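You operate a simulated robot arm through the tools that you are given. There is no shell and no other tool. Be economical: measure what you need, move in short steps, check, and stop when the job is done.

You are at the controls of a simulated robot arm. One attempt, no reset.

JOB
Put the box that says "50" from the right half of the blue bench on the right half of the shelf under the blue bench and the box that says "57" on the lower shelf of the store cabinet. Fetch the blue block and set it on the round white pad. Fetch the square grey box from the right half of the blue bench and set it on the lower shelf of the store cabinet. Put two of the corner pads from the middle shelf of the store cabinet on the upper shelf of the store cabinet. Put the bag from the upper shelf of the store cabinet on the middle shelf of the store cabinet. Put one of the glass blocks from the bench top by the spinner on the top of the white shaker. Stack the 26 blue pack from the bench top by the spinner on top of the 29 blue pack. Take the black peg on the bench top by the spinner and put it away on the mat beside the round plate. The order is free. Set down upright: glass block.
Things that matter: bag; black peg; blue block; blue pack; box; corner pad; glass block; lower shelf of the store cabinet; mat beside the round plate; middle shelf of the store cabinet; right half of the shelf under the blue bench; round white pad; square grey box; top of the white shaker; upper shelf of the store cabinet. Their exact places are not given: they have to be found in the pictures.

Only the result counts: the job must be done as asked and must still hold three seconds after the hand-in. Knocking over, shifting, dropping, spilling or breaking anything else fails it.

ROBOT AND FRAMES
A 6-joint arm with a two-finger parallel gripper on a trunk, on a base that drives. Base frame: it is fixed to the floor where the robot stands at the start and does not move with it; the origin is under the middle of the robot, x ahead of it, y to its left, z up; the surface under the hand at the start is at about z = 0.76. Lengths are in m, angles in degrees, forces in N, time in s.
With the tool pointing down near the work surface it reaches from about 0.36 to 0.88 m from the robot's upright axis, wherever it stands. Its first joint turns from -115.0 to 115.0 degrees. Places, roughly: bag (13x10x3 cm) [0.7, -1.9, 1.2]; black peg (4x4x7 cm) [-3.5, 3.2, 0.8]; blue block (4x8x4 cm) [0.4, -0.3, 0.8]; blue pack [-3, 3.25, 0.75]; box [0.5, -0.25, 0.75]; corner pad (5x5x4 cm) [0.6, -1.1, 0.8]; glass block (4x4x8 cm) [-2.8, 3, 0.8]; lower shelf of the store cabinet [0.7, -1.5, 0.3]; mat beside the round plate [-6.2, 1.3, 0.8]; middle shelf of the store cabinet [0.7, -1.5, 0.7]; right half of the shelf under the blue bench [0.6, -0.1, 0.2]; round white pad (8x8x2 cm) [0.4, 0.2, 0.8]; square grey box (10x10x7 cm) [0.7, -0.2, 0.8]; top of the white shaker (45x25 cm) [-1.76, 7.08, 0.86]; upper shelf of the store cabinet [0.7, -1.5, 1.1]. Payload 3.43 kg.
The TCP is the grasp point between the finger pads, 0.034 m short of the fingertips. In the tool frame z runs along the fingers and y along their closing line. Largest opening 0.128 m; finger width 0.024, thickness 0.012; the body of the gripper, 0.048 by 0.13 m, starts 0.096 m behind the TCP.
Orientation is told as [roll, pitch, yaw] about the base's x, y, z axes, in that order, counted from this pose: with the fingers straight down and closing along the base's y, the tool's x points along the base's -x, its y along +y and its z along -z.

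CONTROLS
- The arm moves only by the tool play_rows. Its argument "motion" is a list of rows, each a list of 7 numbers: the shift along the tool's x, y, z in units of 20 mm (1.0 is 20 mm), then the turn, a rotation vector about the tool's x, y, z in units of 5 degrees (1.0 is 5 degrees), then the opening, from 0 (shut) to 1 (fully open). In form: [[x, y, z, ax, ay, az, grip], ...]. A call has 1 to 10 rows; each row shifts and turns the commanded pose from where the row before left it, along the tool's axes as they then stand. A call with a number of a shift or a turn outside -1 to 1 is refused whole. Rows are played at 5 a second. More than 0.05 m and 8.6 degrees between two rows, or a gripper value outside its range, and nothing of the call is played. Where a pose cannot be reached the arm comes as near as it can. A force on the tool above 40 N (or 10 N above the force at the start of the call, whichever is more), or a blocked arm, ends the call early, and 0.2 s more pass. Each finger travels about 0.108 m/s and halts on what it meets, pressing with about 39 N; the grip force reading is that of the motor and also rises with nothing between the fingers. The clock runs only during rows and for 0.2 s after the last one: add rows that do not move to give the fingers time. The reply holds the time, the measured pose of the TCP, the force on the tool along the base axes, the opening and the grip force, in the units named above and with some noise, with the torque about the TCP (base axes, N m) and any sound that the robot's microphone picked up.
- Cameras (640 x 400 px; columns grow to the right, rows downward): "scene" is now at [-0.0103, 0.1418, 1.3469]; the picture's right is [-0.68, -0.73, 0.00], its down [-0.50, 0.47, -0.73] and it looks along [0.53, -0.50, -0.69] (base axes); focal length 266 px, centre (320, 200). "wrist" rides on the gripper at [0.076, -0.011, -0.16] in the tool frame; the picture's right is [0.15, 0.99, 0.00], its down [-0.88, 0.13, -0.46] and it looks along [-0.45, 0.07, 0.89] (tool axes); focal length 234 px, centre (320, 200).
- camera(camera): a new picture of that camera. It takes no simulated time.
- move_column(by): slides the trunk up (or, below 0, down) by that many m; the arm and the scene camera ride with it, the base frame stays. It gives what a move gives, with no picture.
- steer(legs): drives the robot by 1 to 6 legs, each [ahead, turn to the left] in m and degrees, along the robot's own axes; the way and the turn of a leg run together, so that a leg with both is an arc; at most 1.5 m and 180 degrees a leg. The arm and the cameras ride along, it lands a little off, and it stops where it bumps. It gives what a move gives.
- head_to(pan, tilt): turns the head with the scene camera to pan (to the left, within 103 degrees either way) and tilt (down, from -29 to 69), counted from straight ahead of the robot. It gives what a move gives.
- pixel_to_xyz(camera, pixels): for up to 12 pixels [column, row] of the newest picture of that camera ("zoom" is the newest enlarged one), the place [x, y, z] in the base frame of the surface seen there, good to about 0.002 m. It takes no simulated time.
- close_up(camera, box): a new picture of the part [left, top, right, bottom] of that camera's present view, enlarged. It takes no simulated time.
- hand_in(): hands the job in; it is judged then, once.

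Work in short steps. Measure before you move; look again where a grasp or a placing could have gone wrong, and mend it. You have 350 turns and 270 pictures in all, those below and enlarged ones among them. Open the gripper and draw the arm clear of the work before you hand the job in, unless the task says otherwise; then end with one line.

The tools are called after "Emit:" as a command line: name --pt "numbers of a row" for each row, then --argument value for the rest, lists and objects as JSON in quotes. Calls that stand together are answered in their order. play_rows: Moves the arm, as the interface text tells. Its arguments: {"type":"object","properties":{"motion":{"type":"array","items":{"type":"array","items":{"type":"number"}}}},"required":["motion"]} The other tools are called the same way: move_column (by) slides the trunk up or down; steer (legs) drives the base; head_to (pan, tilt) turns the head that bears the scene camera; camera (camera) takes a picture; pixel_to_xyz (camera, pixels) gives the place of the surface under pixels of a picture; close_up (camera, box) takes an enlarged picture of a part of a camera's view; hand_in () hands the job in.

At the start:

```text
clock: 0.0
position: [0.4051, -0.3978, 0.9819]
tcp_rot: [0.0, 0.1, 0.0]
contact_force: [0.0, -0.7, 0.1]
ft_torque: [-0.01, 0.0, -0.01]
grip_width: 0.128
grasp_force: 0.1
trunk travel left (down, up): [-0.625, 0.165]
robot x, y, heading: [-0.0029, 0.0008, -0.1]
head pan, tilt: [-42.9, 43.3]
```

scene: 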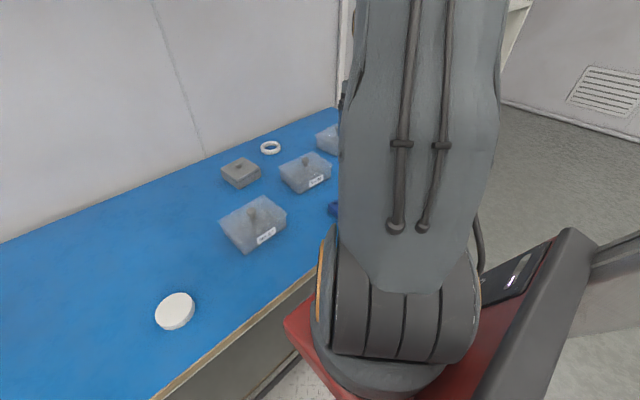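
wrist: 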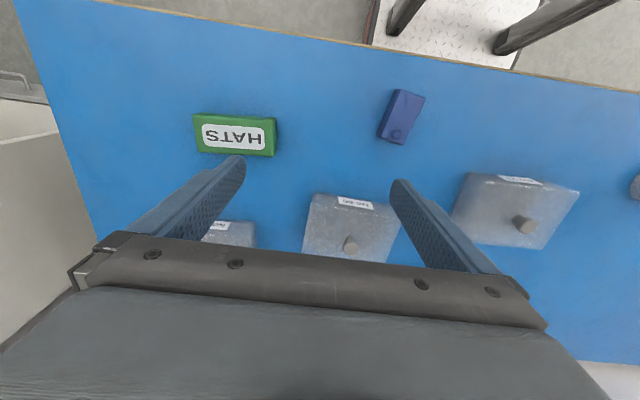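

The bench shows three clear boxes, a grey box, the blue block and a white pad at (175,310). I enlarge both views to read the labels.

Emit:
close_up --camera "scene" --box '[200, 120, 360, 260]'

Emit:
close_up --camera "wrist" --box '[180, 70, 600, 270]'

Emit:
pixel_to_xyz --camera "wrist" --pixels '[[402, 116], [380, 134], [421, 98], [396, 90], [400, 143], [525, 226], [350, 245], [234, 134], [490, 175], [560, 200], [320, 200], [380, 210]]'

Emit:
pixel_to_xyz --camera "scene" --pixels '[[175, 305], [158, 310], [193, 305], [252, 213], [305, 160], [238, 165], [270, 146], [325, 135], [262, 225], [225, 225], [285, 215]]'

```text
2.86 times, centred on (280, 190) of scene
```

zoom: 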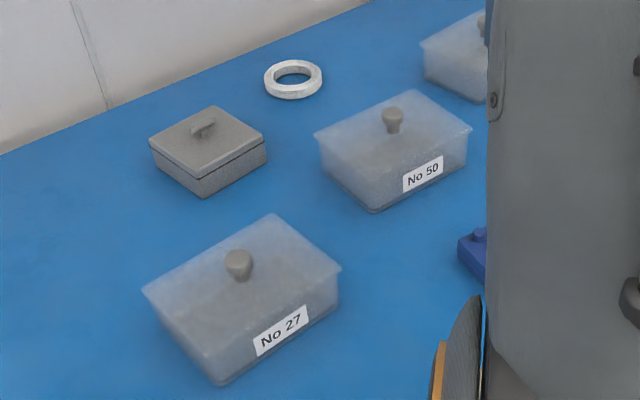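

```text
1.52 times, centred on (390, 170) of wrist
```

zoom: 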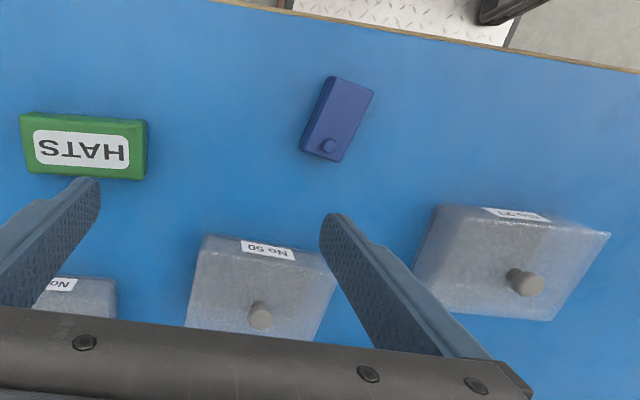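

```text
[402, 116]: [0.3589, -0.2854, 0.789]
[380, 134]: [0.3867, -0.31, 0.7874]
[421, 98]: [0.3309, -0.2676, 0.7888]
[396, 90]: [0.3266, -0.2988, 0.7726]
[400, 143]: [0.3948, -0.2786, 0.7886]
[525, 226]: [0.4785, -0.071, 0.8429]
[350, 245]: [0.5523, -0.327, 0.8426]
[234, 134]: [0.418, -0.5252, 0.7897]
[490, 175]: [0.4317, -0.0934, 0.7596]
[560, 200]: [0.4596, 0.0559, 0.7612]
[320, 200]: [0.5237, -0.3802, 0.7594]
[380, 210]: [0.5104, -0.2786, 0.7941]
```

```text
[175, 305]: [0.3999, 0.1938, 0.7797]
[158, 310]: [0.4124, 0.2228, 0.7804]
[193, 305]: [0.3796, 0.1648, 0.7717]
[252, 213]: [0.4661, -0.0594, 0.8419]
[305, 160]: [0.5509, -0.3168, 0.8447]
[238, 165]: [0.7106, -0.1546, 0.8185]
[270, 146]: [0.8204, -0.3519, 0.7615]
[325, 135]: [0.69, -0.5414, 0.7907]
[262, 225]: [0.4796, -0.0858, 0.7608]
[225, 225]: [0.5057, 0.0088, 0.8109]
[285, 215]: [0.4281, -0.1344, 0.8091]
```

The bench boxes read 27 and 50, and a third is still unreadable. The blue block is near (0.36,-0.285), so I move the tool above it and look.

Emit:
play_rows --pt "0.4 1 0.2 0 0 0 1" --pt "0.4 1 0.2 0 0 0 1" --pt "0.4 1 0.2 0 0 0 1" --pt "0.4 1 0.2 0 0 0 1" --pt "0.4 1 0.2 0 0 0 1" --pt "0.3 0.75 0 0 0 0 1" --pt "0 0 0 0 0 0.8 1" --pt "0 0 0 0 0 0.8 1" --pt "0 0 0 0 0 0.8 1"

Emit:
camera --camera "wrist"

Emit:
camera --camera "scene"

```text
clock: 2.0
position: [0.3585, -0.2831, 0.9623]
tcp_rot: [-0.1, 0.0, -12.0]
contact_force: [0.6, 0.8, 0.3]
ft_torque: [-0.01, 0.03, 0.01]
grip_width: 0.1281
grasp_force: 0.1
trunk travel left (down, up): [-0.625, 0.165]
robot x, y, heading: [0.0004, 0.0022, 0.3]
head pan, tilt: [-42.9, 43.3]
```

```text
265 pictures are left
```

wrist: 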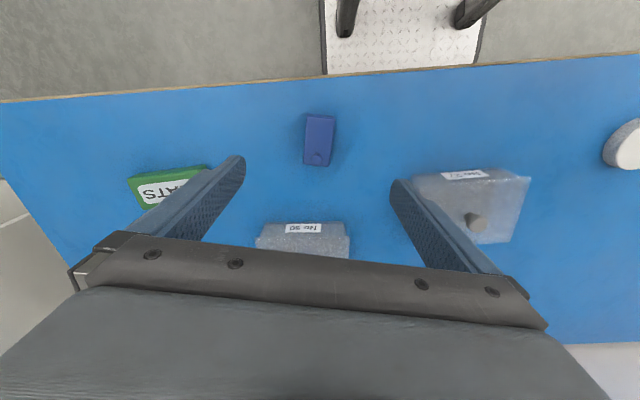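

```text
264 pictures are left
```

scene: 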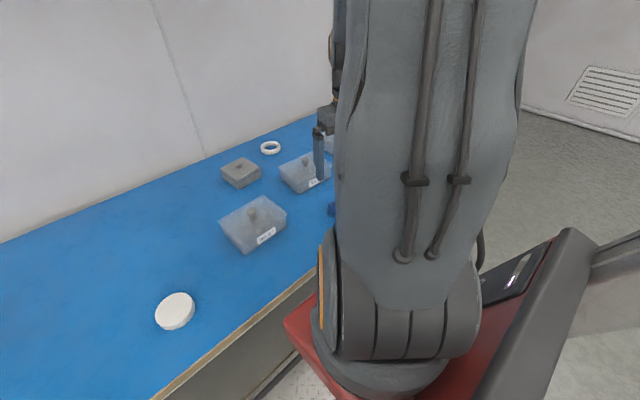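

The block sits at (320,140). I measure its edges for the centre and yaw.

Emit:
pixel_to_xyz --camera "wrist" --pixels '[[307, 117], [335, 117], [331, 162], [305, 162], [320, 140], [318, 157], [333, 140], [306, 140]]'

Emit:
close_up --camera "wrist" --box '[270, 90, 370, 190]'

```text
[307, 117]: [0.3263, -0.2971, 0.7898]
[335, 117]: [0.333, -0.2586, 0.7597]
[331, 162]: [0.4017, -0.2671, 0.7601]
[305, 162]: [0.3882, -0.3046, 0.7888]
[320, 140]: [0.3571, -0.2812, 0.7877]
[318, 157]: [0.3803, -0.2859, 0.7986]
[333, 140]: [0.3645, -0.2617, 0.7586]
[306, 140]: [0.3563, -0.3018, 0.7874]
```

```text
4.00 times, centred on (320, 140) of wrist
```

zoom: 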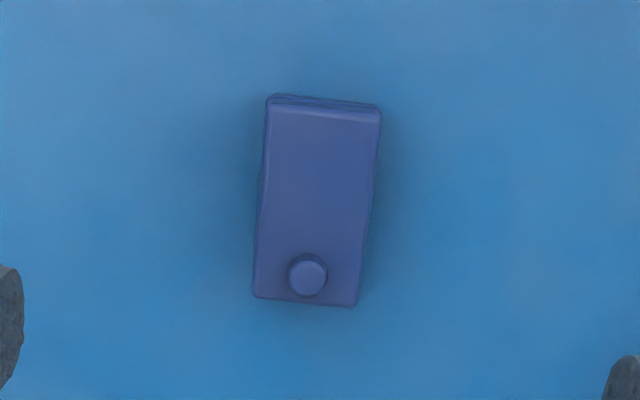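

Block centre is about (0.359,-0.283) with yaw about -8°. I turn slightly, go down and close.

Emit:
play_rows --pt "0 0 1 0 0 -0.8 1" --pt "0 0 1 0 0 0 1" --pt "0 0 1 0 0 0 1" --pt "0 0 1 0 0 0 1" --pt "0 0 1 0 0 0 1" --pt "0 0 1 0 0 0 1" --pt "0 0 1 0 0 0 1" --pt "0 0 1 0 0 0 1" --pt "0 0 0.2 0 0 0 1"

Emit:
play_rows --pt "0 0 0 0 0 0 0" --pt "0 0 0 0 0 0 0" --pt "0 0 0 0 0 0 0" --pt "0 0 0 0 0 0 0" --pt "0 0 -1 0 0 0 0" --pt "0 0 -1 0 0 0 0" --pt "0 0 -1 0 0 0 0"

Emit:
close_up --camera "scene" --box '[120, 270, 240, 350]'

Emit:
pixel_to_xyz --camera "zoom" --pixels '[[320, 200], [200, 200], [300, 130], [380, 180], [260, 230]]'

```text
clock: 4.0
position: [0.3591, -0.2837, 0.7969]
tcp_rot: [0.0, 0.0, -8.0]
contact_force: [-0.7, 0.0, 0.8]
ft_torque: [0.0, 0.03, -0.01]
grip_width: 0.1282
grasp_force: 0.0
trunk travel left (down, up): [-0.625, 0.165]
robot x, y, heading: [-0.0007, 0.0027, -0.1]
head pan, tilt: [-42.9, 43.3]
```

```text
clock: 5.6
position: [0.3602, -0.2832, 0.8576]
tcp_rot: [0.0, 0.0, -7.9]
contact_force: [0.4, -0.4, -0.7]
ft_torque: [0.03, 0.01, 0.0]
grip_width: 0.0
grasp_force: 32.8
trunk travel left (down, up): [-0.625, 0.165]
robot x, y, heading: [0.0019, 0.001, 0.3]
head pan, tilt: [-42.9, 43.3]
```

```text
5.00 times, centred on (180, 310) of scene
```

zoom: 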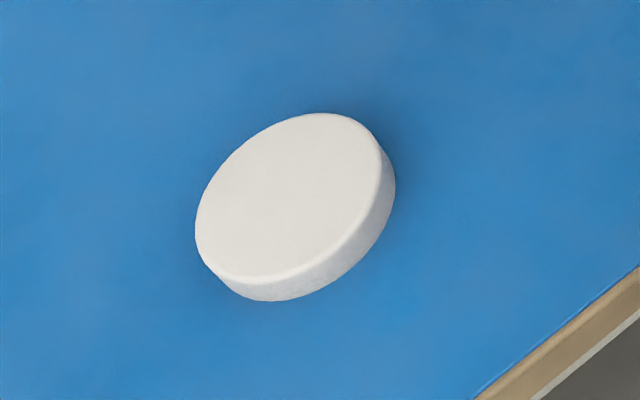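

```text
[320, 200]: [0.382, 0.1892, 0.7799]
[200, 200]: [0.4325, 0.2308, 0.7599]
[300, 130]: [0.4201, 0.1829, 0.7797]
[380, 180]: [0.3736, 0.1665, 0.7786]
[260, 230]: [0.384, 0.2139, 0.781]
```

The grip width is 0, so I missed or it slipped. I look.

Emit:
camera --camera "wrist"

Emit:
camera --camera "scene"

```text
261 pictures are left
```

wrist: 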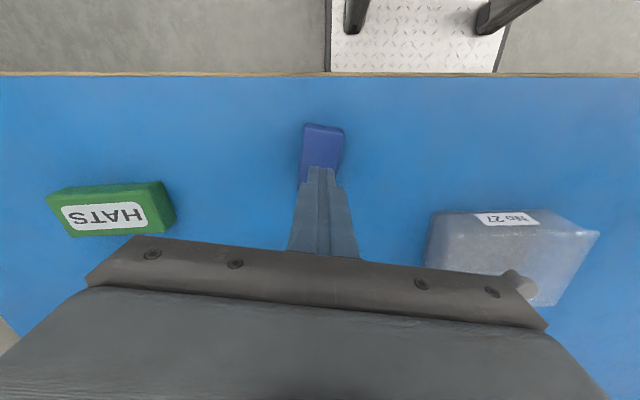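

```text
260 pictures are left
```

scene: 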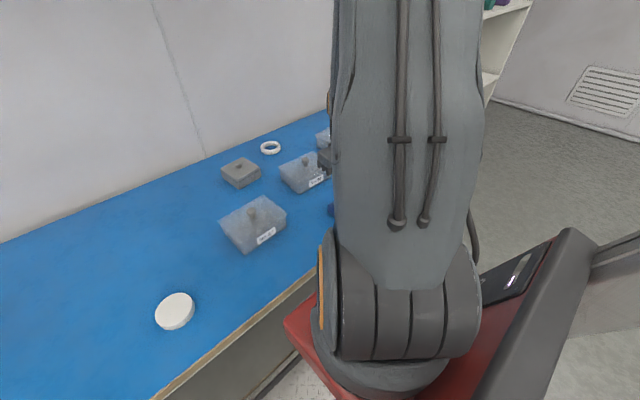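

I check where the block is now.

Emit:
close_up --camera "wrist" --box '[260, 100, 400, 220]'

Emit:
pixel_to_xyz --camera "wrist" --pixels '[[307, 128], [342, 130], [322, 150], [303, 165], [338, 165], [322, 126], [335, 178]]'

```text
3.33 times, centred on (330, 160) of wrist
```

zoom: 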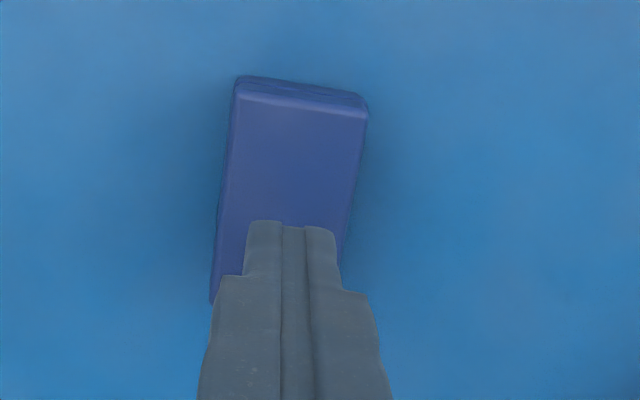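

```text
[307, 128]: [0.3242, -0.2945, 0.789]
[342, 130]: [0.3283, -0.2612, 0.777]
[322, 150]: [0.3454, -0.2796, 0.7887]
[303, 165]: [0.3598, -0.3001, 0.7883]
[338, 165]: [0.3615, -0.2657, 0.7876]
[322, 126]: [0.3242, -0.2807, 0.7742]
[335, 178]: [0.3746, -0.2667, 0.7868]
```

The block has hardly moved, so the fingers slipped off. I try again and read the grip before lifting.

Emit:
play_rows --pt "0 0 0 0 0 0 1" --pt "0 0 0 0 0 0 1" --pt "0 0 0 0 0 0 1" --pt "0 0 0 0 0 0 1" --pt "0 0 1 0 0 0 1" --pt "0 0 1 0 0 0 1" --pt "0 0 1 0 0 0 1" --pt "0 0 0.1 0 0 0 1"

Emit:
play_rows --pt "0 0 0 0 0 0 0" --pt "0 0 0 0 0 0 0" --pt "0 0 0 0 0 0 0" --pt "0 0 0 0 0 0 0"

Emit:
camera --camera "wrist"

```text
clock: 7.4
position: [0.3592, -0.2836, 0.7945]
tcp_rot: [-0.1, 0.0, -8.0]
contact_force: [-0.2, -0.3, 0.4]
ft_torque: [0.0, -0.01, -0.03]
grip_width: 0.128
grasp_force: 0.0
trunk travel left (down, up): [-0.625, 0.165]
robot x, y, heading: [0.0011, -0.0029, 0.2]
head pan, tilt: [-42.9, 43.3]
```

```text
clock: 8.4
position: [0.358, -0.283, 0.7942]
tcp_rot: [0.0, 0.0, -8.0]
contact_force: [0.4, 0.5, 0.0]
ft_torque: [0.02, -0.03, 0.0]
grip_width: 0.0394
grasp_force: 38.6
trunk travel left (down, up): [-0.625, 0.165]
robot x, y, heading: [-0.0012, 0.0017, 0.1]
head pan, tilt: [-42.9, 43.3]
```

```text
258 pictures are left
```

wrist: 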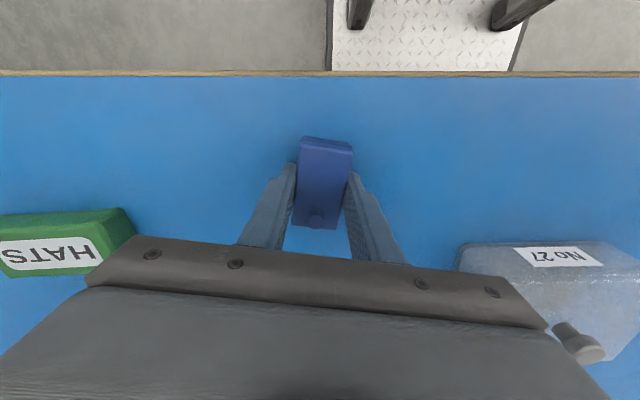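

It is gripped at 39 mm width. I lift slowly.

Emit:
play_rows --pt "0 0 -0.2 0 0 0 0" --pt "0 0 -0.3 0 0 0 0" --pt "0 0 -0.4 0 0 0 0" --pt "0 0 -0.4 0 0 0 0"

Emit:
camera --camera "wrist"

```text
clock: 9.4
position: [0.3586, -0.2834, 0.8206]
tcp_rot: [0.0, 0.1, -8.1]
contact_force: [0.5, 0.8, -2.0]
ft_torque: [0.01, 0.03, -0.01]
grip_width: 0.0392
grasp_force: 39.4
trunk travel left (down, up): [-0.625, 0.165]
robot x, y, heading: [-0.0015, 0.0008, -0.0]
head pan, tilt: [-42.9, 43.3]
```

```text
257 pictures are left
```

wrist: 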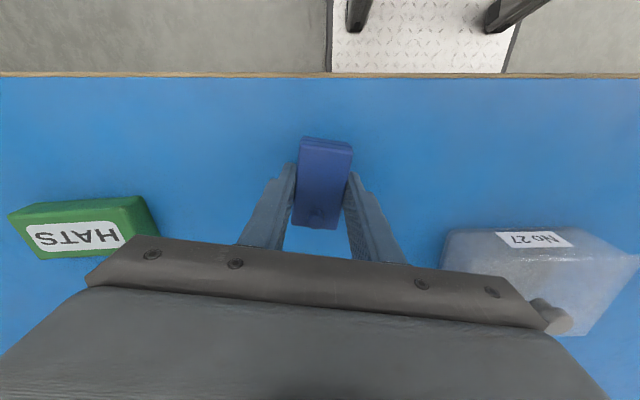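

The block holds. I rise to clear the boxes before moving across.

Emit:
play_rows --pt "0 0 -0.5 0 0 0 0" --pt "0 0 -0.5 0 0 0 0" --pt "0 0 -0.6 0 0 0 0" --pt "0 0 -0.6 0 0 0 0" --pt "0 0 -0.6 0 0 0 0" --pt "0 0 -0.6 0 0 0 0" --pt "0 0 -0.6 0 0 0 0" --pt "0 0 -0.5 0 0 0 0"

Emit:
play_rows --pt "0.067 0.6 0 0 0 0 0" --pt "0.067 1 0 0 0 0 0" --pt "0.067 1 0 0 0 0 0" --pt "0.067 1 0 0 0 0 0" --pt "0.067 1 0 0 0 0 0" --pt "0.067 1 0 0 0 0 0" --pt "0.067 1 0 0 0 0 0" --pt "0.067 1 0 0 0 0 0" --pt "0.067 1 0 0 0 0 0" --pt "0.067 1 0 0 0 0 0"

Emit:
camera --camera "wrist"

```text
clock: 11.2
position: [0.3582, -0.2846, 0.9111]
tcp_rot: [0.1, 0.0, -8.0]
contact_force: [-0.4, 0.7, -0.7]
ft_torque: [0.04, -0.03, -0.03]
grip_width: 0.039
grasp_force: 38.8
trunk travel left (down, up): [-0.625, 0.165]
robot x, y, heading: [0.0038, 0.0025, -0.0]
head pan, tilt: [-42.9, 43.3]
```

```text
clock: 13.4
position: [0.3713, -0.092, 0.9127]
tcp_rot: [-0.1, 0.0, -7.9]
contact_force: [-0.5, -0.4, -0.5]
ft_torque: [0.0, -0.03, 0.02]
grip_width: 0.0391
grasp_force: 38.9
trunk travel left (down, up): [-0.625, 0.165]
robot x, y, heading: [0.0004, 0.002, 0.0]
head pan, tilt: [-42.9, 43.3]
```

```text
256 pictures are left
```

wrist: 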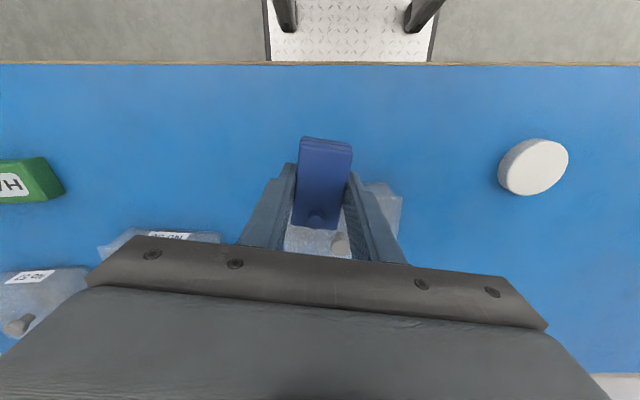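

The pad is at (533,166). I measure it, then continue across.

Emit:
pixel_to_xyz --camera "wrist" --pixels '[[540, 163], [512, 165], [567, 163], [540, 141], [538, 190], [533, 166]]'

Emit:
play_rows --pt "0.1 1 0 0 0 0 0" --pt "0.1 1 0 0 0 0 0" --pt "0.1 1 0 0 0 0 0" --pt "0.1 1 0 0 0 0 0" --pt "0.1 1 0 0 0 0 0" --pt "0.1 1 0 0 0 0 0" --pt "0.1 1 0 0 0 0 0" --pt "0.1 1 0 0 0 0 0" --pt "0.1 1 0 0 0 0 0" --pt "0 1 0 0 0 0 0"

Emit:
play_rows --pt "0 1 0 0 0 0 0" --pt "0 1 0 0 0 0 0" --pt "0 1 0 0 0 0 0" --pt "0 0.96 0 0 0 0 0" --pt "0 0.5 0 0 0 0 0"

Emit:
camera --camera "wrist"

Emit:
camera --camera "scene"

```text
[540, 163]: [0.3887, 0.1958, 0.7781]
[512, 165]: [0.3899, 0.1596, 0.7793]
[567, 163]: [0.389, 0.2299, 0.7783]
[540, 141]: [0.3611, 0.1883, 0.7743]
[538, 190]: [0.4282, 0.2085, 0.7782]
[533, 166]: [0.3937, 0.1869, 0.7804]
```

```text
clock: 15.6
position: [0.3815, 0.1095, 0.9122]
tcp_rot: [0.0, 0.0, -8.1]
contact_force: [0.2, -0.7, -0.9]
ft_torque: [0.02, -0.01, -0.03]
grip_width: 0.0393
grasp_force: 39.1
trunk travel left (down, up): [-0.625, 0.165]
robot x, y, heading: [-0.0015, -0.0012, 0.3]
head pan, tilt: [-42.9, 43.3]
```

```text
clock: 16.8
position: [0.3942, 0.1984, 0.9123]
tcp_rot: [0.0, 0.0, -8.0]
contact_force: [0.4, 0.3, -1.1]
ft_torque: [0.02, -0.03, 0.02]
grip_width: 0.0392
grasp_force: 38.8
trunk travel left (down, up): [-0.625, 0.165]
robot x, y, heading: [0.0018, 0.0006, 0.0]
head pan, tilt: [-42.9, 43.3]
```

```text
255 pictures are left
```

wrist: 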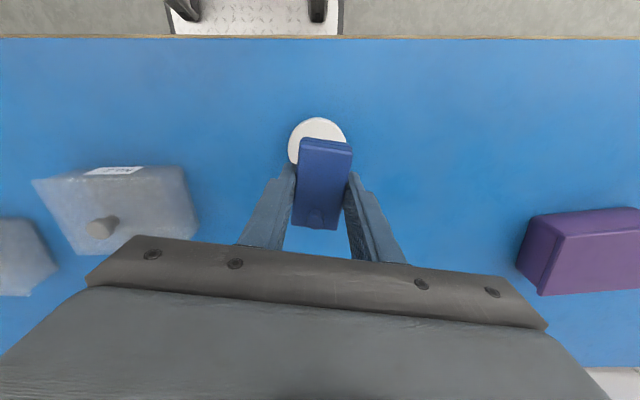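

```text
254 pictures are left
```

scene: 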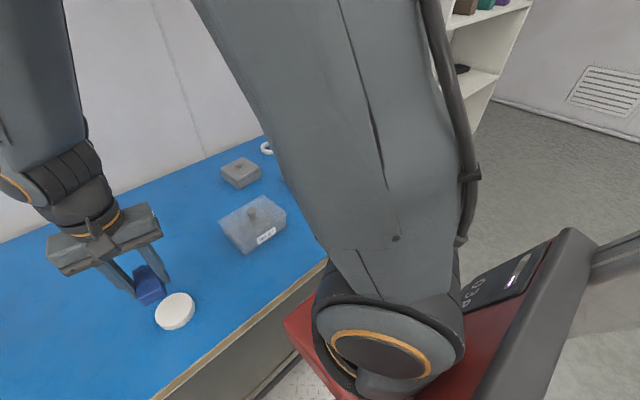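

The pad centre is about (0.394,0.195). I lower the block onto it.

Emit:
play_rows --pt "0 -0.17 0.8 0 0 0 0" --pt "0 0 0.8 0 0 0 0" --pt "0 0 0.8 0 0 0 0" --pt "0 0 0.8 0 0 0 0" --pt "0 0 0.6 0 0 0 0" --pt "0 0 0.5 0 0 0 0" --pt "0 0 0.25 0 0 0 0" --pt "0 0 0.2 0 0 0 0" --pt "0 0 0.1 0 0 0 0"

Emit:
close_up --camera "scene" --box '[100, 220, 260, 340]'

```text
clock: 18.8
position: [0.3951, 0.1951, 0.8155]
tcp_rot: [0.0, 0.0, -8.0]
contact_force: [0.7, -0.9, -2.2]
ft_torque: [-0.03, -0.02, -0.01]
grip_width: 0.039
grasp_force: 38.8
trunk travel left (down, up): [-0.625, 0.165]
robot x, y, heading: [-0.0012, 0.0007, -0.0]
head pan, tilt: [-42.9, 43.3]
```

```text
3.33 times, centred on (180, 280) of scene
```

zoom: 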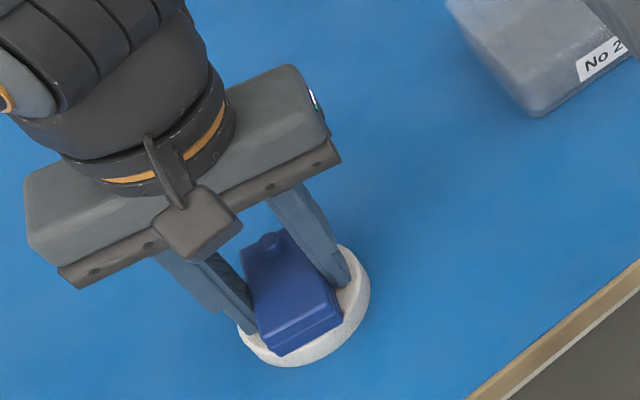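

Nearly in contact. I lower slightly more, then open and rise.

Emit:
play_rows --pt "0 0 0.06 0 0 0 0" --pt "0 0 0 0 0 0 0.42" --pt "0 0 0 0 0 0 0.45" --pt "0 0 0 0 0 0 0.45" --pt "0 0 -0.5 0 0 0 0.45" --pt "0 0 -1 0 0 0 0.5" --pt "0 0 -1 0 0 0 1" --pt "0 0 -1 0 0 0 1" --pt "0 0 -1 0 0 0 1" --pt "0 0 -1 0 0 0 1"

Emit:
close_up --camera "scene" --box '[100, 220, 260, 340]'

```text
clock: 21.0
position: [0.3943, 0.1914, 0.9247]
tcp_rot: [0.0, 0.0, -8.0]
contact_force: [0.6, 0.6, -0.3]
ft_torque: [0.03, 0.04, 0.0]
grip_width: 0.1279
grasp_force: 0.0
trunk travel left (down, up): [-0.625, 0.165]
robot x, y, heading: [-0.0007, -0.0005, 0.1]
head pan, tilt: [-42.9, 43.3]
```

```text
3.33 times, centred on (180, 280) of scene
```

zoom: 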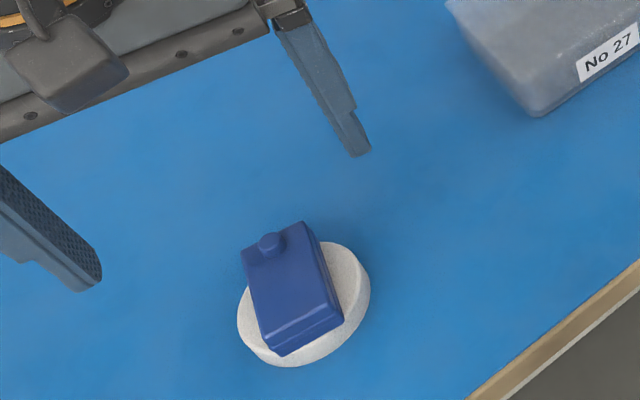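

The block is on the pad. I verify its offset, and pan the head to see the right part of the bench with the arm out of the way.

Emit:
pixel_to_xyz --camera "zoom" --pixels '[[244, 252], [303, 226], [335, 310], [275, 343], [290, 285], [350, 270], [300, 358]]'

Emit:
head_to --pan -70 --tilt 35

Emit:
camera --camera "scene"

```text
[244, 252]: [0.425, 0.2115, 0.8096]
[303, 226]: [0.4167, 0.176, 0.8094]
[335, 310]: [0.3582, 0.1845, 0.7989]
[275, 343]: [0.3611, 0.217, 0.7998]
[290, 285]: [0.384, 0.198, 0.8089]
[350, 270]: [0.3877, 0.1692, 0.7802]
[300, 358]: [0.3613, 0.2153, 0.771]
```

```text
clock: 21.9
position: [0.3952, 0.1931, 0.9238]
tcp_rot: [0.0, 0.0, -8.1]
contact_force: [-0.3, 0.3, -0.1]
ft_torque: [0.01, -0.02, -0.01]
grip_width: 0.1281
grasp_force: 0.0
trunk travel left (down, up): [-0.625, 0.165]
robot x, y, heading: [0.0012, 0.0011, -0.1]
head pan, tilt: [-70.0, 35.0]
```

```text
251 pictures are left
```

scene: 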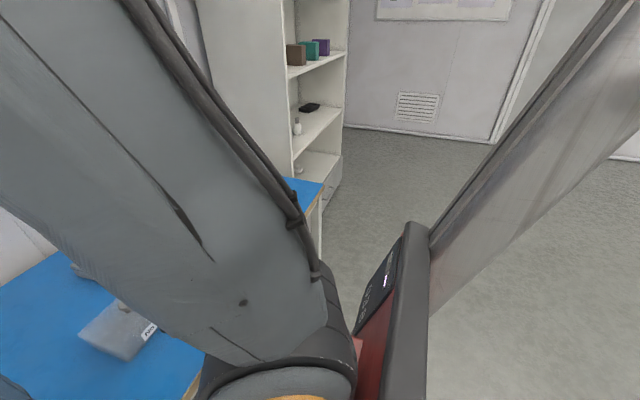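

The block is well centred. The cabinet is visible with its open front facing -x. I move the arm back toward the right boxes to read them and measure.

Emit:
play_rows --pt "0 0 -0.5 0 0 -0.8 1" --pt "0 0 -0.5 0 0 -0.8 1" --pt "0 -1 -0.5 0 0 0 1" --pt "0 -1 -0.5 0 0 0 1" --pt "0 -1 -0.5 0 0 0 1" --pt "0 -1 -0.5 0 0 0 1" --pt "0 -1 -0.5 0 0 0 1" --pt "0 -1 -0.5 0 0 0 1" --pt "0 -1 0 0 0 0 1" --pt "0 -1 0 0 0 0 1"

Emit:
play_rows --pt "-0.5 -1 0 0 0 0 1" --pt "-0.5 -1 0 0 0 0 1" --pt "-0.5 -1 0 0 0 0 1" --pt "-0.5 -1 0 0 0 0 1" --pt "-0.5 -1 0 0 0 0 1" --pt "-0.5 -1 0 0 0 0 1" --pt "-0.5 -1 0 0 0 0 1" --pt "-0.5 -1 0 0 0 0 1" --pt "-0.5 -1 0 0 0 0 1" --pt "-0.5 -1 0 0 0 0 1"

Emit:
play_rows --pt "-0.5 -1 0 0 0 0 1" --pt "-0.5 -1 0 0 0 0 1" --pt "-0.5 -1 0 0 0 0 1" --pt "-0.5 -1 0 0 0 0 1" --pt "-0.5 -1 0 0 0 0 1"

Emit:
camera --camera "wrist"

```text
clock: 24.1
position: [0.3949, 0.0344, 1.0036]
tcp_rot: [0.0, 0.0, 0.0]
contact_force: [0.4, 0.7, -0.2]
ft_torque: [0.0, 0.02, 0.03]
grip_width: 0.1281
grasp_force: 0.0
trunk travel left (down, up): [-0.625, 0.165]
robot x, y, heading: [0.0002, -0.0011, 0.1]
head pan, tilt: [-70.0, 35.0]
```

```text
clock: 26.3
position: [0.4942, -0.1661, 1.0022]
tcp_rot: [0.0, 0.0, 0.0]
contact_force: [0.0, 0.3, 0.3]
ft_torque: [0.01, -0.01, -0.03]
grip_width: 0.128
grasp_force: 0.2
trunk travel left (down, up): [-0.625, 0.165]
robot x, y, heading: [0.0007, -0.0033, 0.2]
head pan, tilt: [-70.0, 35.0]
```

```text
clock: 27.5
position: [0.546, -0.2647, 1.0023]
tcp_rot: [0.0, -0.1, 0.0]
contact_force: [0.4, -0.2, 0.6]
ft_torque: [-0.04, 0.0, 0.0]
grip_width: 0.1281
grasp_force: 0.2
trunk travel left (down, up): [-0.625, 0.165]
robot x, y, heading: [0.0009, 0.0025, 0.3]
head pan, tilt: [-70.0, 35.0]
```

```text
250 pictures are left
```

wrist: 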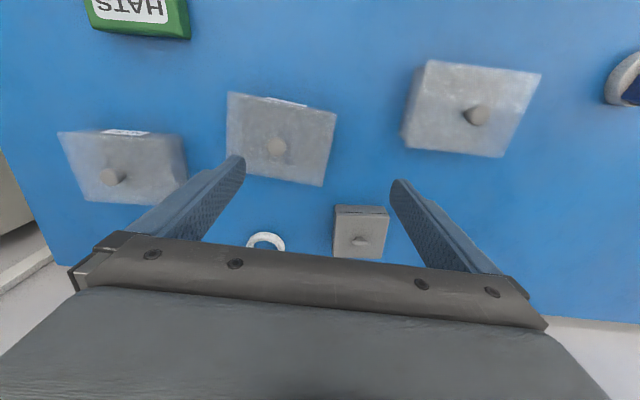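

Box 50 is at (280,140), the grey box at (360,235) and the third box at (125,165). I enlarge and measure corners.

Emit:
close_up --camera "wrist" --box '[40, 80, 400, 280]'

Emit:
close_up --camera "wrist" --box '[90, 115, 170, 165]'

Emit:
pixel_to_xyz --camera "wrist" --pixels '[[232, 96], [332, 116], [322, 182], [248, 168], [276, 147], [62, 137], [183, 140], [182, 180], [84, 196], [110, 177], [337, 212], [386, 213]]'

Emit:
pixel_to_xyz --camera "wrist" --pixels '[[336, 255], [381, 256], [360, 230], [361, 242], [268, 240], [140, 20]]'

```text
1.78 times, centred on (220, 180) of wrist
```

zoom: 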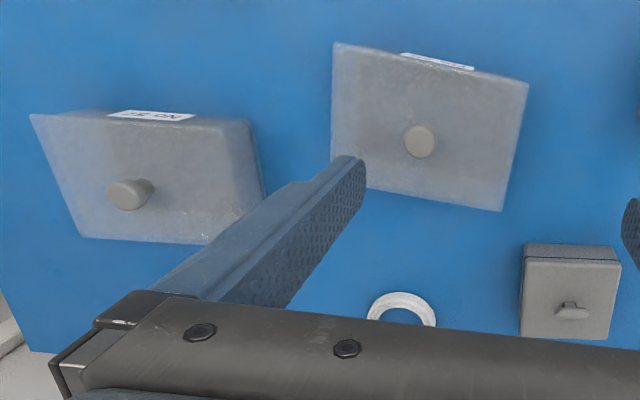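

```text
8.00 times, centred on (130, 140) of wrist
```

zoom: 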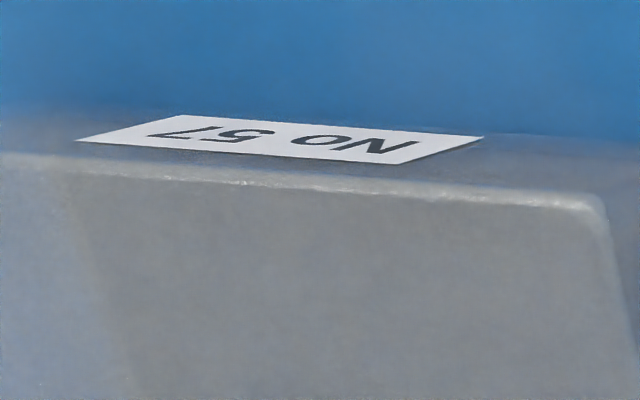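

```text
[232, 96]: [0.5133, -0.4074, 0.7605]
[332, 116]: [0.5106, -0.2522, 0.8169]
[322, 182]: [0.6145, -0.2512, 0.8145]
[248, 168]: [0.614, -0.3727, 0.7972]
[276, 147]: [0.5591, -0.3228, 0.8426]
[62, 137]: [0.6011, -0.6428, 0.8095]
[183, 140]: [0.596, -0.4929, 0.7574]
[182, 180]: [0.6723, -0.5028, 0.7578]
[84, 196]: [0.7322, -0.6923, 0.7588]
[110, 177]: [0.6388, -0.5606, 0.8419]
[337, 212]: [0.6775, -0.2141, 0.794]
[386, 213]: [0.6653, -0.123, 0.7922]
```

```text
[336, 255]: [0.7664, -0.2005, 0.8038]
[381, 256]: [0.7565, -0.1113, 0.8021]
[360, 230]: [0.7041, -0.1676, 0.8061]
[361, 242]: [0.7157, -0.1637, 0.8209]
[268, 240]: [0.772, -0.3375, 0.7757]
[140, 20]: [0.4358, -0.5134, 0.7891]
```

The third box is 57. Before deciding on grasps I need to see the shelf under the bench and the cabinet, so I back away with the arm high.

Emit:
steer --legs '[[-0.6, 0]]'

Emit:
head_to --pan 0 --tilt 40

Emit:
camera --camera "scene"

Emit:
head_to --pan -50 --tilt 25

Emit:
camera --camera "scene"

```text
clock: 30.9
position: [-0.0469, -0.2673, 1.0022]
tcp_rot: [0.0, 0.1, -0.5]
contact_force: [0.2, 0.3, -1.2]
ft_torque: [-0.03, 0.01, -0.01]
grip_width: 0.128
grasp_force: 0.0
trunk travel left (down, up): [-0.625, 0.165]
robot x, y, heading: [-0.5915, -0.0003, -0.5]
head pan, tilt: [-70.0, 35.0]
```

```text
clock: 32.3
position: [-0.0459, -0.2676, 1.0032]
tcp_rot: [0.0, 0.0, -0.4]
contact_force: [0.0, 0.5, 0.3]
ft_torque: [0.0, 0.0, 0.04]
grip_width: 0.1281
grasp_force: 0.0
trunk travel left (down, up): [-0.625, 0.165]
robot x, y, heading: [-0.592, -0.0014, -0.4]
head pan, tilt: [0.0, 40.0]
```

```text
247 pictures are left
```

scene: 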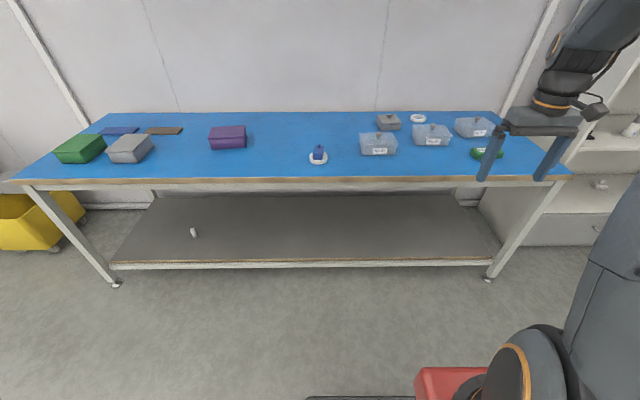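

```text
clock: 33.5
position: [-0.048, -0.267, 1.0019]
tcp_rot: [0.0, 0.0, -0.5]
contact_force: [0.2, 0.3, -0.6]
ft_torque: [-0.02, 0.01, -0.02]
grip_width: 0.128
grasp_force: 0.1
trunk travel left (down, up): [-0.625, 0.165]
robot x, y, heading: [-0.5899, 0.0004, -0.3]
head pan, tilt: [-50.0, 25.0]
```

```text
246 pictures are left
```

scene: 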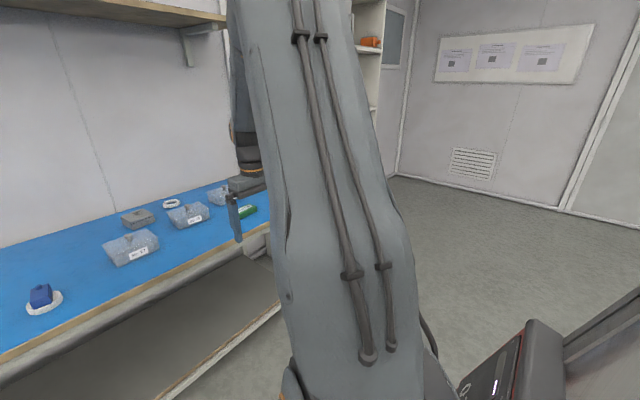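

The bench's lower shelf is open and empty on the right. I measure shelf extents and clearance.

Emit:
head_to --pan -8 --tilt 40

Emit:
camera --camera "scene"

```text
clock: 34.5
position: [-0.0469, -0.2674, 1.0021]
tcp_rot: [0.0, 0.1, -0.6]
contact_force: [-0.3, -0.2, 0.4]
ft_torque: [0.03, 0.0, -0.01]
grip_width: 0.1281
grasp_force: 0.0
trunk travel left (down, up): [-0.625, 0.165]
robot x, y, heading: [-0.5901, 0.0036, -0.6]
head pan, tilt: [-8.0, 40.0]
```

```text
245 pictures are left
```

scene: 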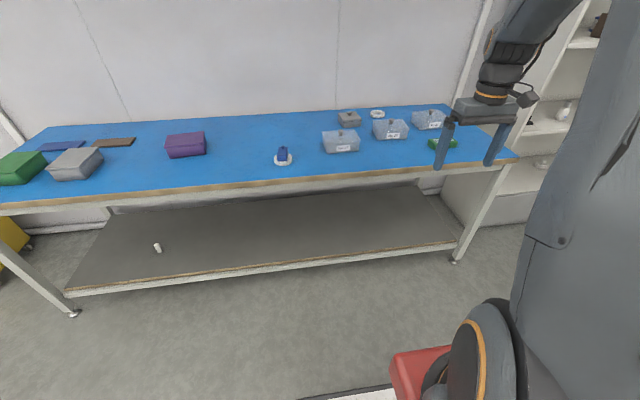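

Emit:
pixel_to_xyz --camera "scene" --pixels '[[459, 240], [70, 290], [270, 266], [385, 248], [400, 200], [340, 205], [300, 178], [160, 202], [300, 184], [515, 156], [425, 193], [110, 213]]'

Emit:
close_up --camera "scene" --box '[430, 100, 560, 270]'

```text
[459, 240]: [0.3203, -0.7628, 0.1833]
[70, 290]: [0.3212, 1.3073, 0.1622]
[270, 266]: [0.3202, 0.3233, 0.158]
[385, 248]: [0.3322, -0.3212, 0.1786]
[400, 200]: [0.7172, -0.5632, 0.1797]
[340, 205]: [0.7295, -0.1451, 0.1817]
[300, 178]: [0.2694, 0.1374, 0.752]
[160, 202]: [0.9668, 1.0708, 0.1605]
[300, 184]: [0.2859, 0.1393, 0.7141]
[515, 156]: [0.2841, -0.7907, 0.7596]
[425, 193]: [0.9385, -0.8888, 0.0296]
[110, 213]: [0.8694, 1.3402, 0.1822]
```

```text
2.35 times, centred on (495, 185) of scene
```

zoom: 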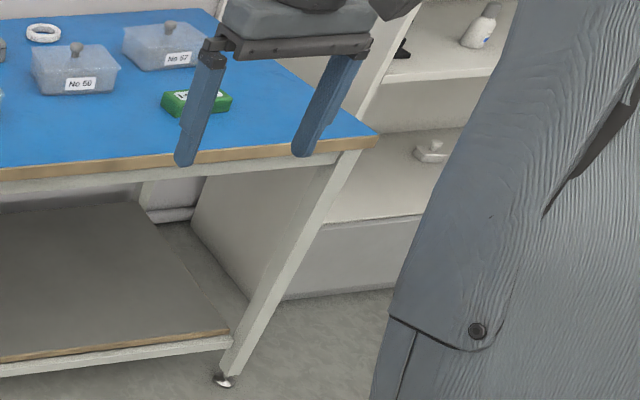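

The shelf surface is at z≈0.18, x 0.32–0.9, y -0.76..1.31. I plan to use a 45° tilted tool and hold boxes by their knobs. I drive back in and tilt the tool while high.

Emit:
steer --legs '[[0.59, 0.5]]'

Emit:
play_rows --pt "0 0 0 0 -1 0 1" --pt "0 0 0 0 -1 0 1" --pt "0 0 0 0 -1 0 1" --pt "0 0 0 0 -1 0 1" --pt "0 0 0 0 -1 0 1" --pt "0 0 0 0 -1 0 1" --pt "0 0 0 0 -1 0 1" --pt "0 0 0 0 -1 0 1" --pt "0 0 0 0 -1 0 1"

Emit:
camera --camera "wrist"

```text
clock: 37.9
position: [0.5524, -0.2754, 1.0028]
tcp_rot: [0.1, 0.0, -0.7]
contact_force: [-0.4, 1.5, -1.1]
ft_torque: [-0.03, 0.0, 0.01]
grip_width: 0.128
grasp_force: 0.0
trunk travel left (down, up): [-0.625, 0.165]
robot x, y, heading: [0.0089, -0.0015, -0.7]
head pan, tilt: [-8.0, 40.0]
```

```text
clock: 39.9
position: [0.5518, -0.2753, 1.0035]
tcp_rot: [-0.2, -45.0, -0.6]
contact_force: [0.1, -0.4, 0.2]
ft_torque: [-0.03, 0.04, 0.0]
grip_width: 0.1282
grasp_force: 0.1
trunk travel left (down, up): [-0.625, 0.165]
robot x, y, heading: [0.0103, -0.0026, -0.7]
head pan, tilt: [-8.0, 40.0]
```

```text
243 pictures are left
```

wrist: 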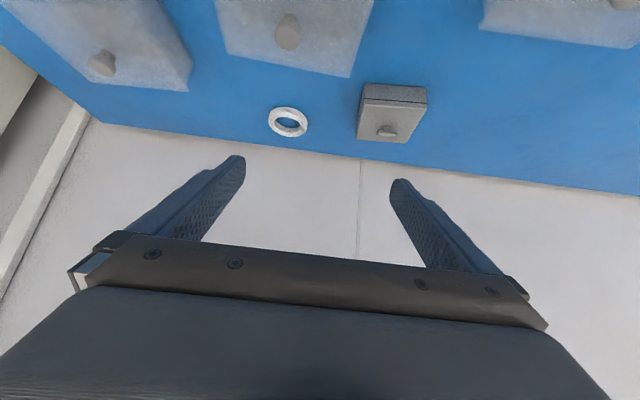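

Tilt reached. I measure the knob of box 50 at (288,32), and the others.

Emit:
close_up --camera "wrist" --box '[210, 0, 450, 150]'

Emit:
pixel_to_xyz --camera "wrist" --pixels '[[289, 20], [278, 38], [298, 40], [288, 47], [103, 63], [386, 131], [362, 100], [428, 104], [425, 90], [365, 86], [407, 140], [358, 138]]'

```text
2.67 times, centred on (330, 75) of wrist
```

zoom: 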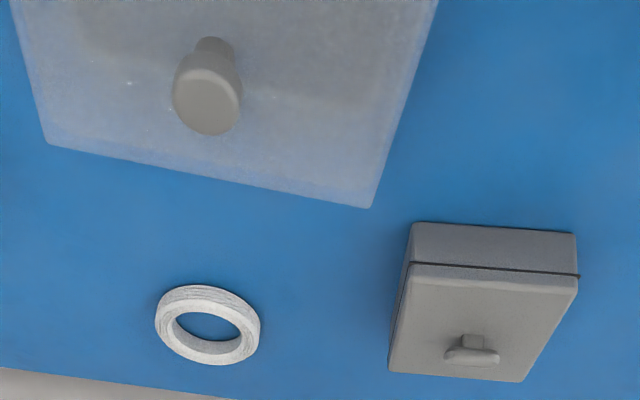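

```text
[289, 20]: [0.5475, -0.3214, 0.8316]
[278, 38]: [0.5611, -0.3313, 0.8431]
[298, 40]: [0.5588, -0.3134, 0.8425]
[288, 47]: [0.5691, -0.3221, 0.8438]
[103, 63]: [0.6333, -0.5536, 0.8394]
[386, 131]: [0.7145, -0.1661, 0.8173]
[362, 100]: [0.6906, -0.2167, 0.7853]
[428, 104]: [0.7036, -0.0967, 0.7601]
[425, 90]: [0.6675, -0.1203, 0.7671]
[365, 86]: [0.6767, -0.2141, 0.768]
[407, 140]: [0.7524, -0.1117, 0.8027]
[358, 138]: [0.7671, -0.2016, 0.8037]
```

The knob head is about 24 mm wide at (0.557,-0.322), top 0.843. I approach with the tilted tool.

Emit:
play_rows --pt "0.8 -0.4 0.7 0 0 0 0.6" --pt "0.8 -0.4 0.7 0 0 0 0.6" --pt "0.8 -0.4 0.7 0 0 0 0.6" --pt "0.8 -0.4 0.7 0 0 0 0.6" --pt "0.8 -0.4 0.7 0 0 0 0.6" --pt "0.5 -0.35 0.4 0 0 0 0.6"

Emit:
camera --camera "wrist"

```text
clock: 41.3
position: [0.544, -0.3229, 0.8842]
tcp_rot: [0.0, -45.0, -0.7]
contact_force: [0.4, -0.5, 0.3]
ft_torque: [-0.03, 0.01, -0.01]
grip_width: 0.0769
grasp_force: 0.0
trunk travel left (down, up): [-0.625, 0.165]
robot x, y, heading: [0.0087, -0.0049, -0.7]
head pan, tilt: [-8.0, 40.0]
```

```text
241 pictures are left
```

wrist: 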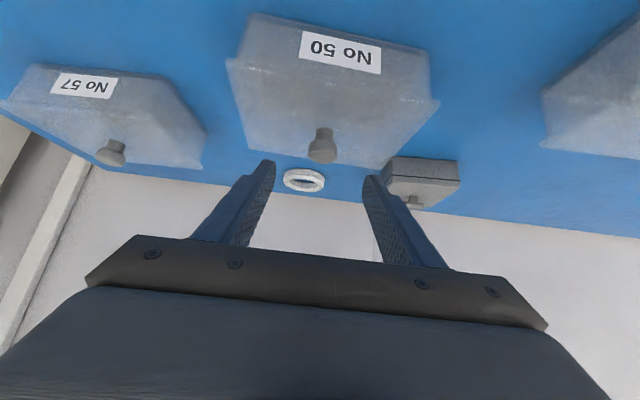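

The knob lies between the fingers. I descend the last 27 mm and close.

Emit:
play_rows --pt "0.36 0 0.28 0 0 0 0.6" --pt "0.35 0 0.28 0 0 0 0.6" --pt "0.35 0 0.28 0 0 0 0.6" --pt "0 0 0 0 0 0 0" --pt "0 0 0 0 0 0 0" --pt "0 0 0 0 0 0 0"

Emit:
camera --camera "wrist"

```text
clock: 42.7
position: [0.5405, -0.3231, 0.8567]
tcp_rot: [-0.1, -44.9, -0.8]
contact_force: [1.7, 0.2, 0.3]
ft_torque: [-0.02, -0.06, 0.03]
grip_width: 0.0243
grasp_force: 39.0
trunk travel left (down, up): [-0.625, 0.165]
robot x, y, heading: [0.0074, -0.0047, -0.8]
head pan, tilt: [-8.0, 40.0]
```

```text
240 pictures are left
```

wrist: 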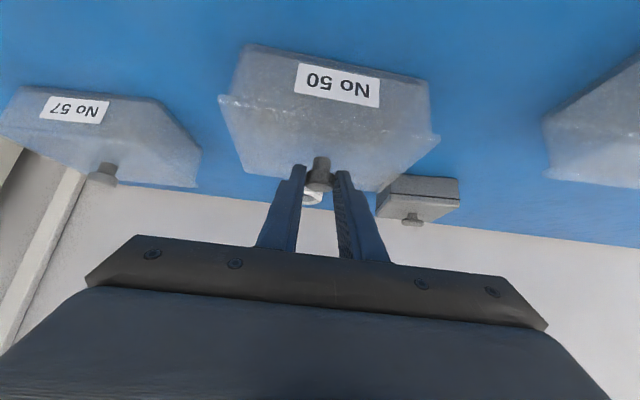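

The knob is held at 24 mm. I lift 15 mm slowly and see whether the whole box comes.

Emit:
play_rows --pt "-0.13 0 -0.13 0 0 0 0" --pt "-0.13 0 -0.13 0 0 0 0" --pt "-0.13 0 -0.13 0 0 0 0" --pt "-0.13 0 -0.13 0 0 0 0"

Emit:
camera --camera "wrist"

Emit:
head_to --pan -33 --tilt 40

Emit:
camera --camera "scene"

```text
clock: 43.7
position: [0.5397, -0.3217, 0.8715]
tcp_rot: [0.1, -45.0, -0.8]
contact_force: [0.6, -0.6, -0.4]
ft_torque: [-0.01, 0.02, 0.0]
grip_width: 0.0243
grasp_force: 39.5
trunk travel left (down, up): [-0.625, 0.165]
robot x, y, heading: [0.0075, -0.0006, -0.9]
head pan, tilt: [-8.0, 40.0]
```

```text
239 pictures are left
```

wrist: 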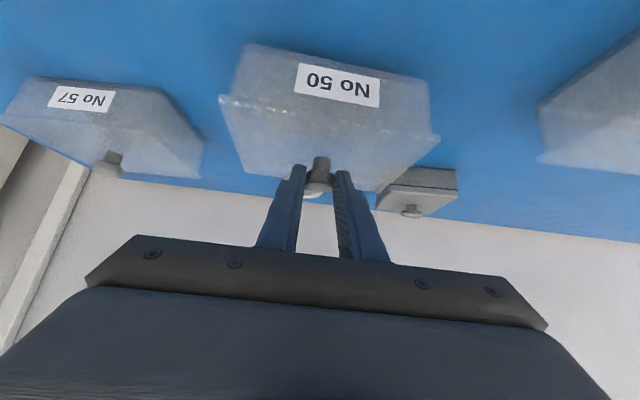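

```text
clock: 44.6
position: [0.539, -0.3224, 0.87]
tcp_rot: [0.0, -45.0, -0.7]
contact_force: [-0.3, 1.1, -1.4]
ft_torque: [0.03, 0.03, 0.02]
grip_width: 0.0246
grasp_force: 38.2
trunk travel left (down, up): [-0.625, 0.165]
robot x, y, heading: [0.0083, -0.0007, -0.7]
head pan, tilt: [-33.0, 40.0]
```

```text
238 pictures are left
```

scene: 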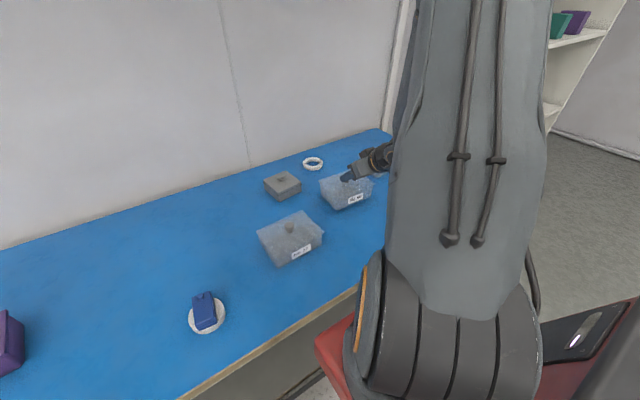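

The whole box came up with the knob (label unchanged in the wrist view). I raise it, then back out.

Emit:
play_rows --pt "-0.5 0 -0.5 0 0 0 0" --pt "-0.5 0 -0.5 0 0 0 0" --pt "-0.5 0 -0.5 0 0 0 0" --pt "-0.5 0 -0.5 0 0 0 0"

Emit:
steer --legs '[[-0.6, 0]]'

Emit:
move_column --by -0.6

Emit:
head_to --pan -20 --tilt 20

Emit:
camera --camera "scene"

Emit:
camera --camera "wrist"

```text
clock: 45.6
position: [0.5399, -0.322, 0.9297]
tcp_rot: [0.0, -45.0, -0.7]
contact_force: [0.4, -1.2, -1.1]
ft_torque: [0.01, 0.04, 0.02]
grip_width: 0.0243
grasp_force: 38.9
trunk travel left (down, up): [-0.625, 0.165]
robot x, y, heading: [0.0073, -0.0075, -0.6]
head pan, tilt: [-33.0, 40.0]
```

```text
clock: 49.0
position: [-0.0608, -0.3189, 0.9287]
tcp_rot: [-0.1, -45.0, -1.6]
contact_force: [-0.6, -0.5, -1.4]
ft_torque: [-0.01, 0.05, -0.05]
grip_width: 0.0243
grasp_force: 39.5
trunk travel left (down, up): [-0.625, 0.165]
robot x, y, heading: [-0.5866, 0.0048, -1.8]
head pan, tilt: [-33.0, 40.0]
```

```text
refused: -0.6 is not a number from -0.4 to 0.4
```

```text
clock: 49.8
position: [-0.0612, -0.3199, 0.9278]
tcp_rot: [0.0, -45.0, -1.6]
contact_force: [0.3, 0.9, -1.4]
ft_torque: [0.0, 0.04, 0.01]
grip_width: 0.0244
grasp_force: 39.0
trunk travel left (down, up): [-0.625, 0.165]
robot x, y, heading: [-0.5844, 0.0077, -1.6]
head pan, tilt: [-20.0, 20.0]
```

```text
237 pictures are left
```

scene: 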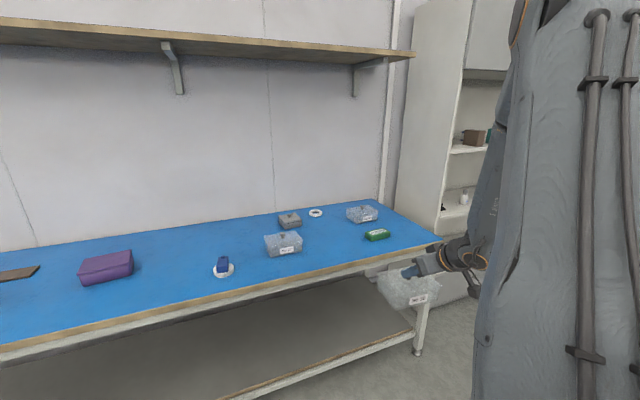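

```text
236 pictures are left
```

wrist: 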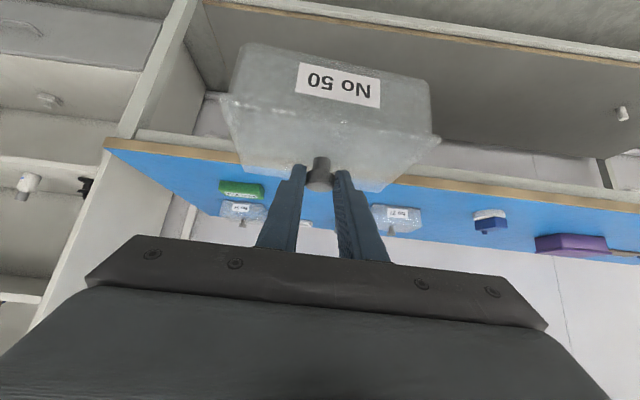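

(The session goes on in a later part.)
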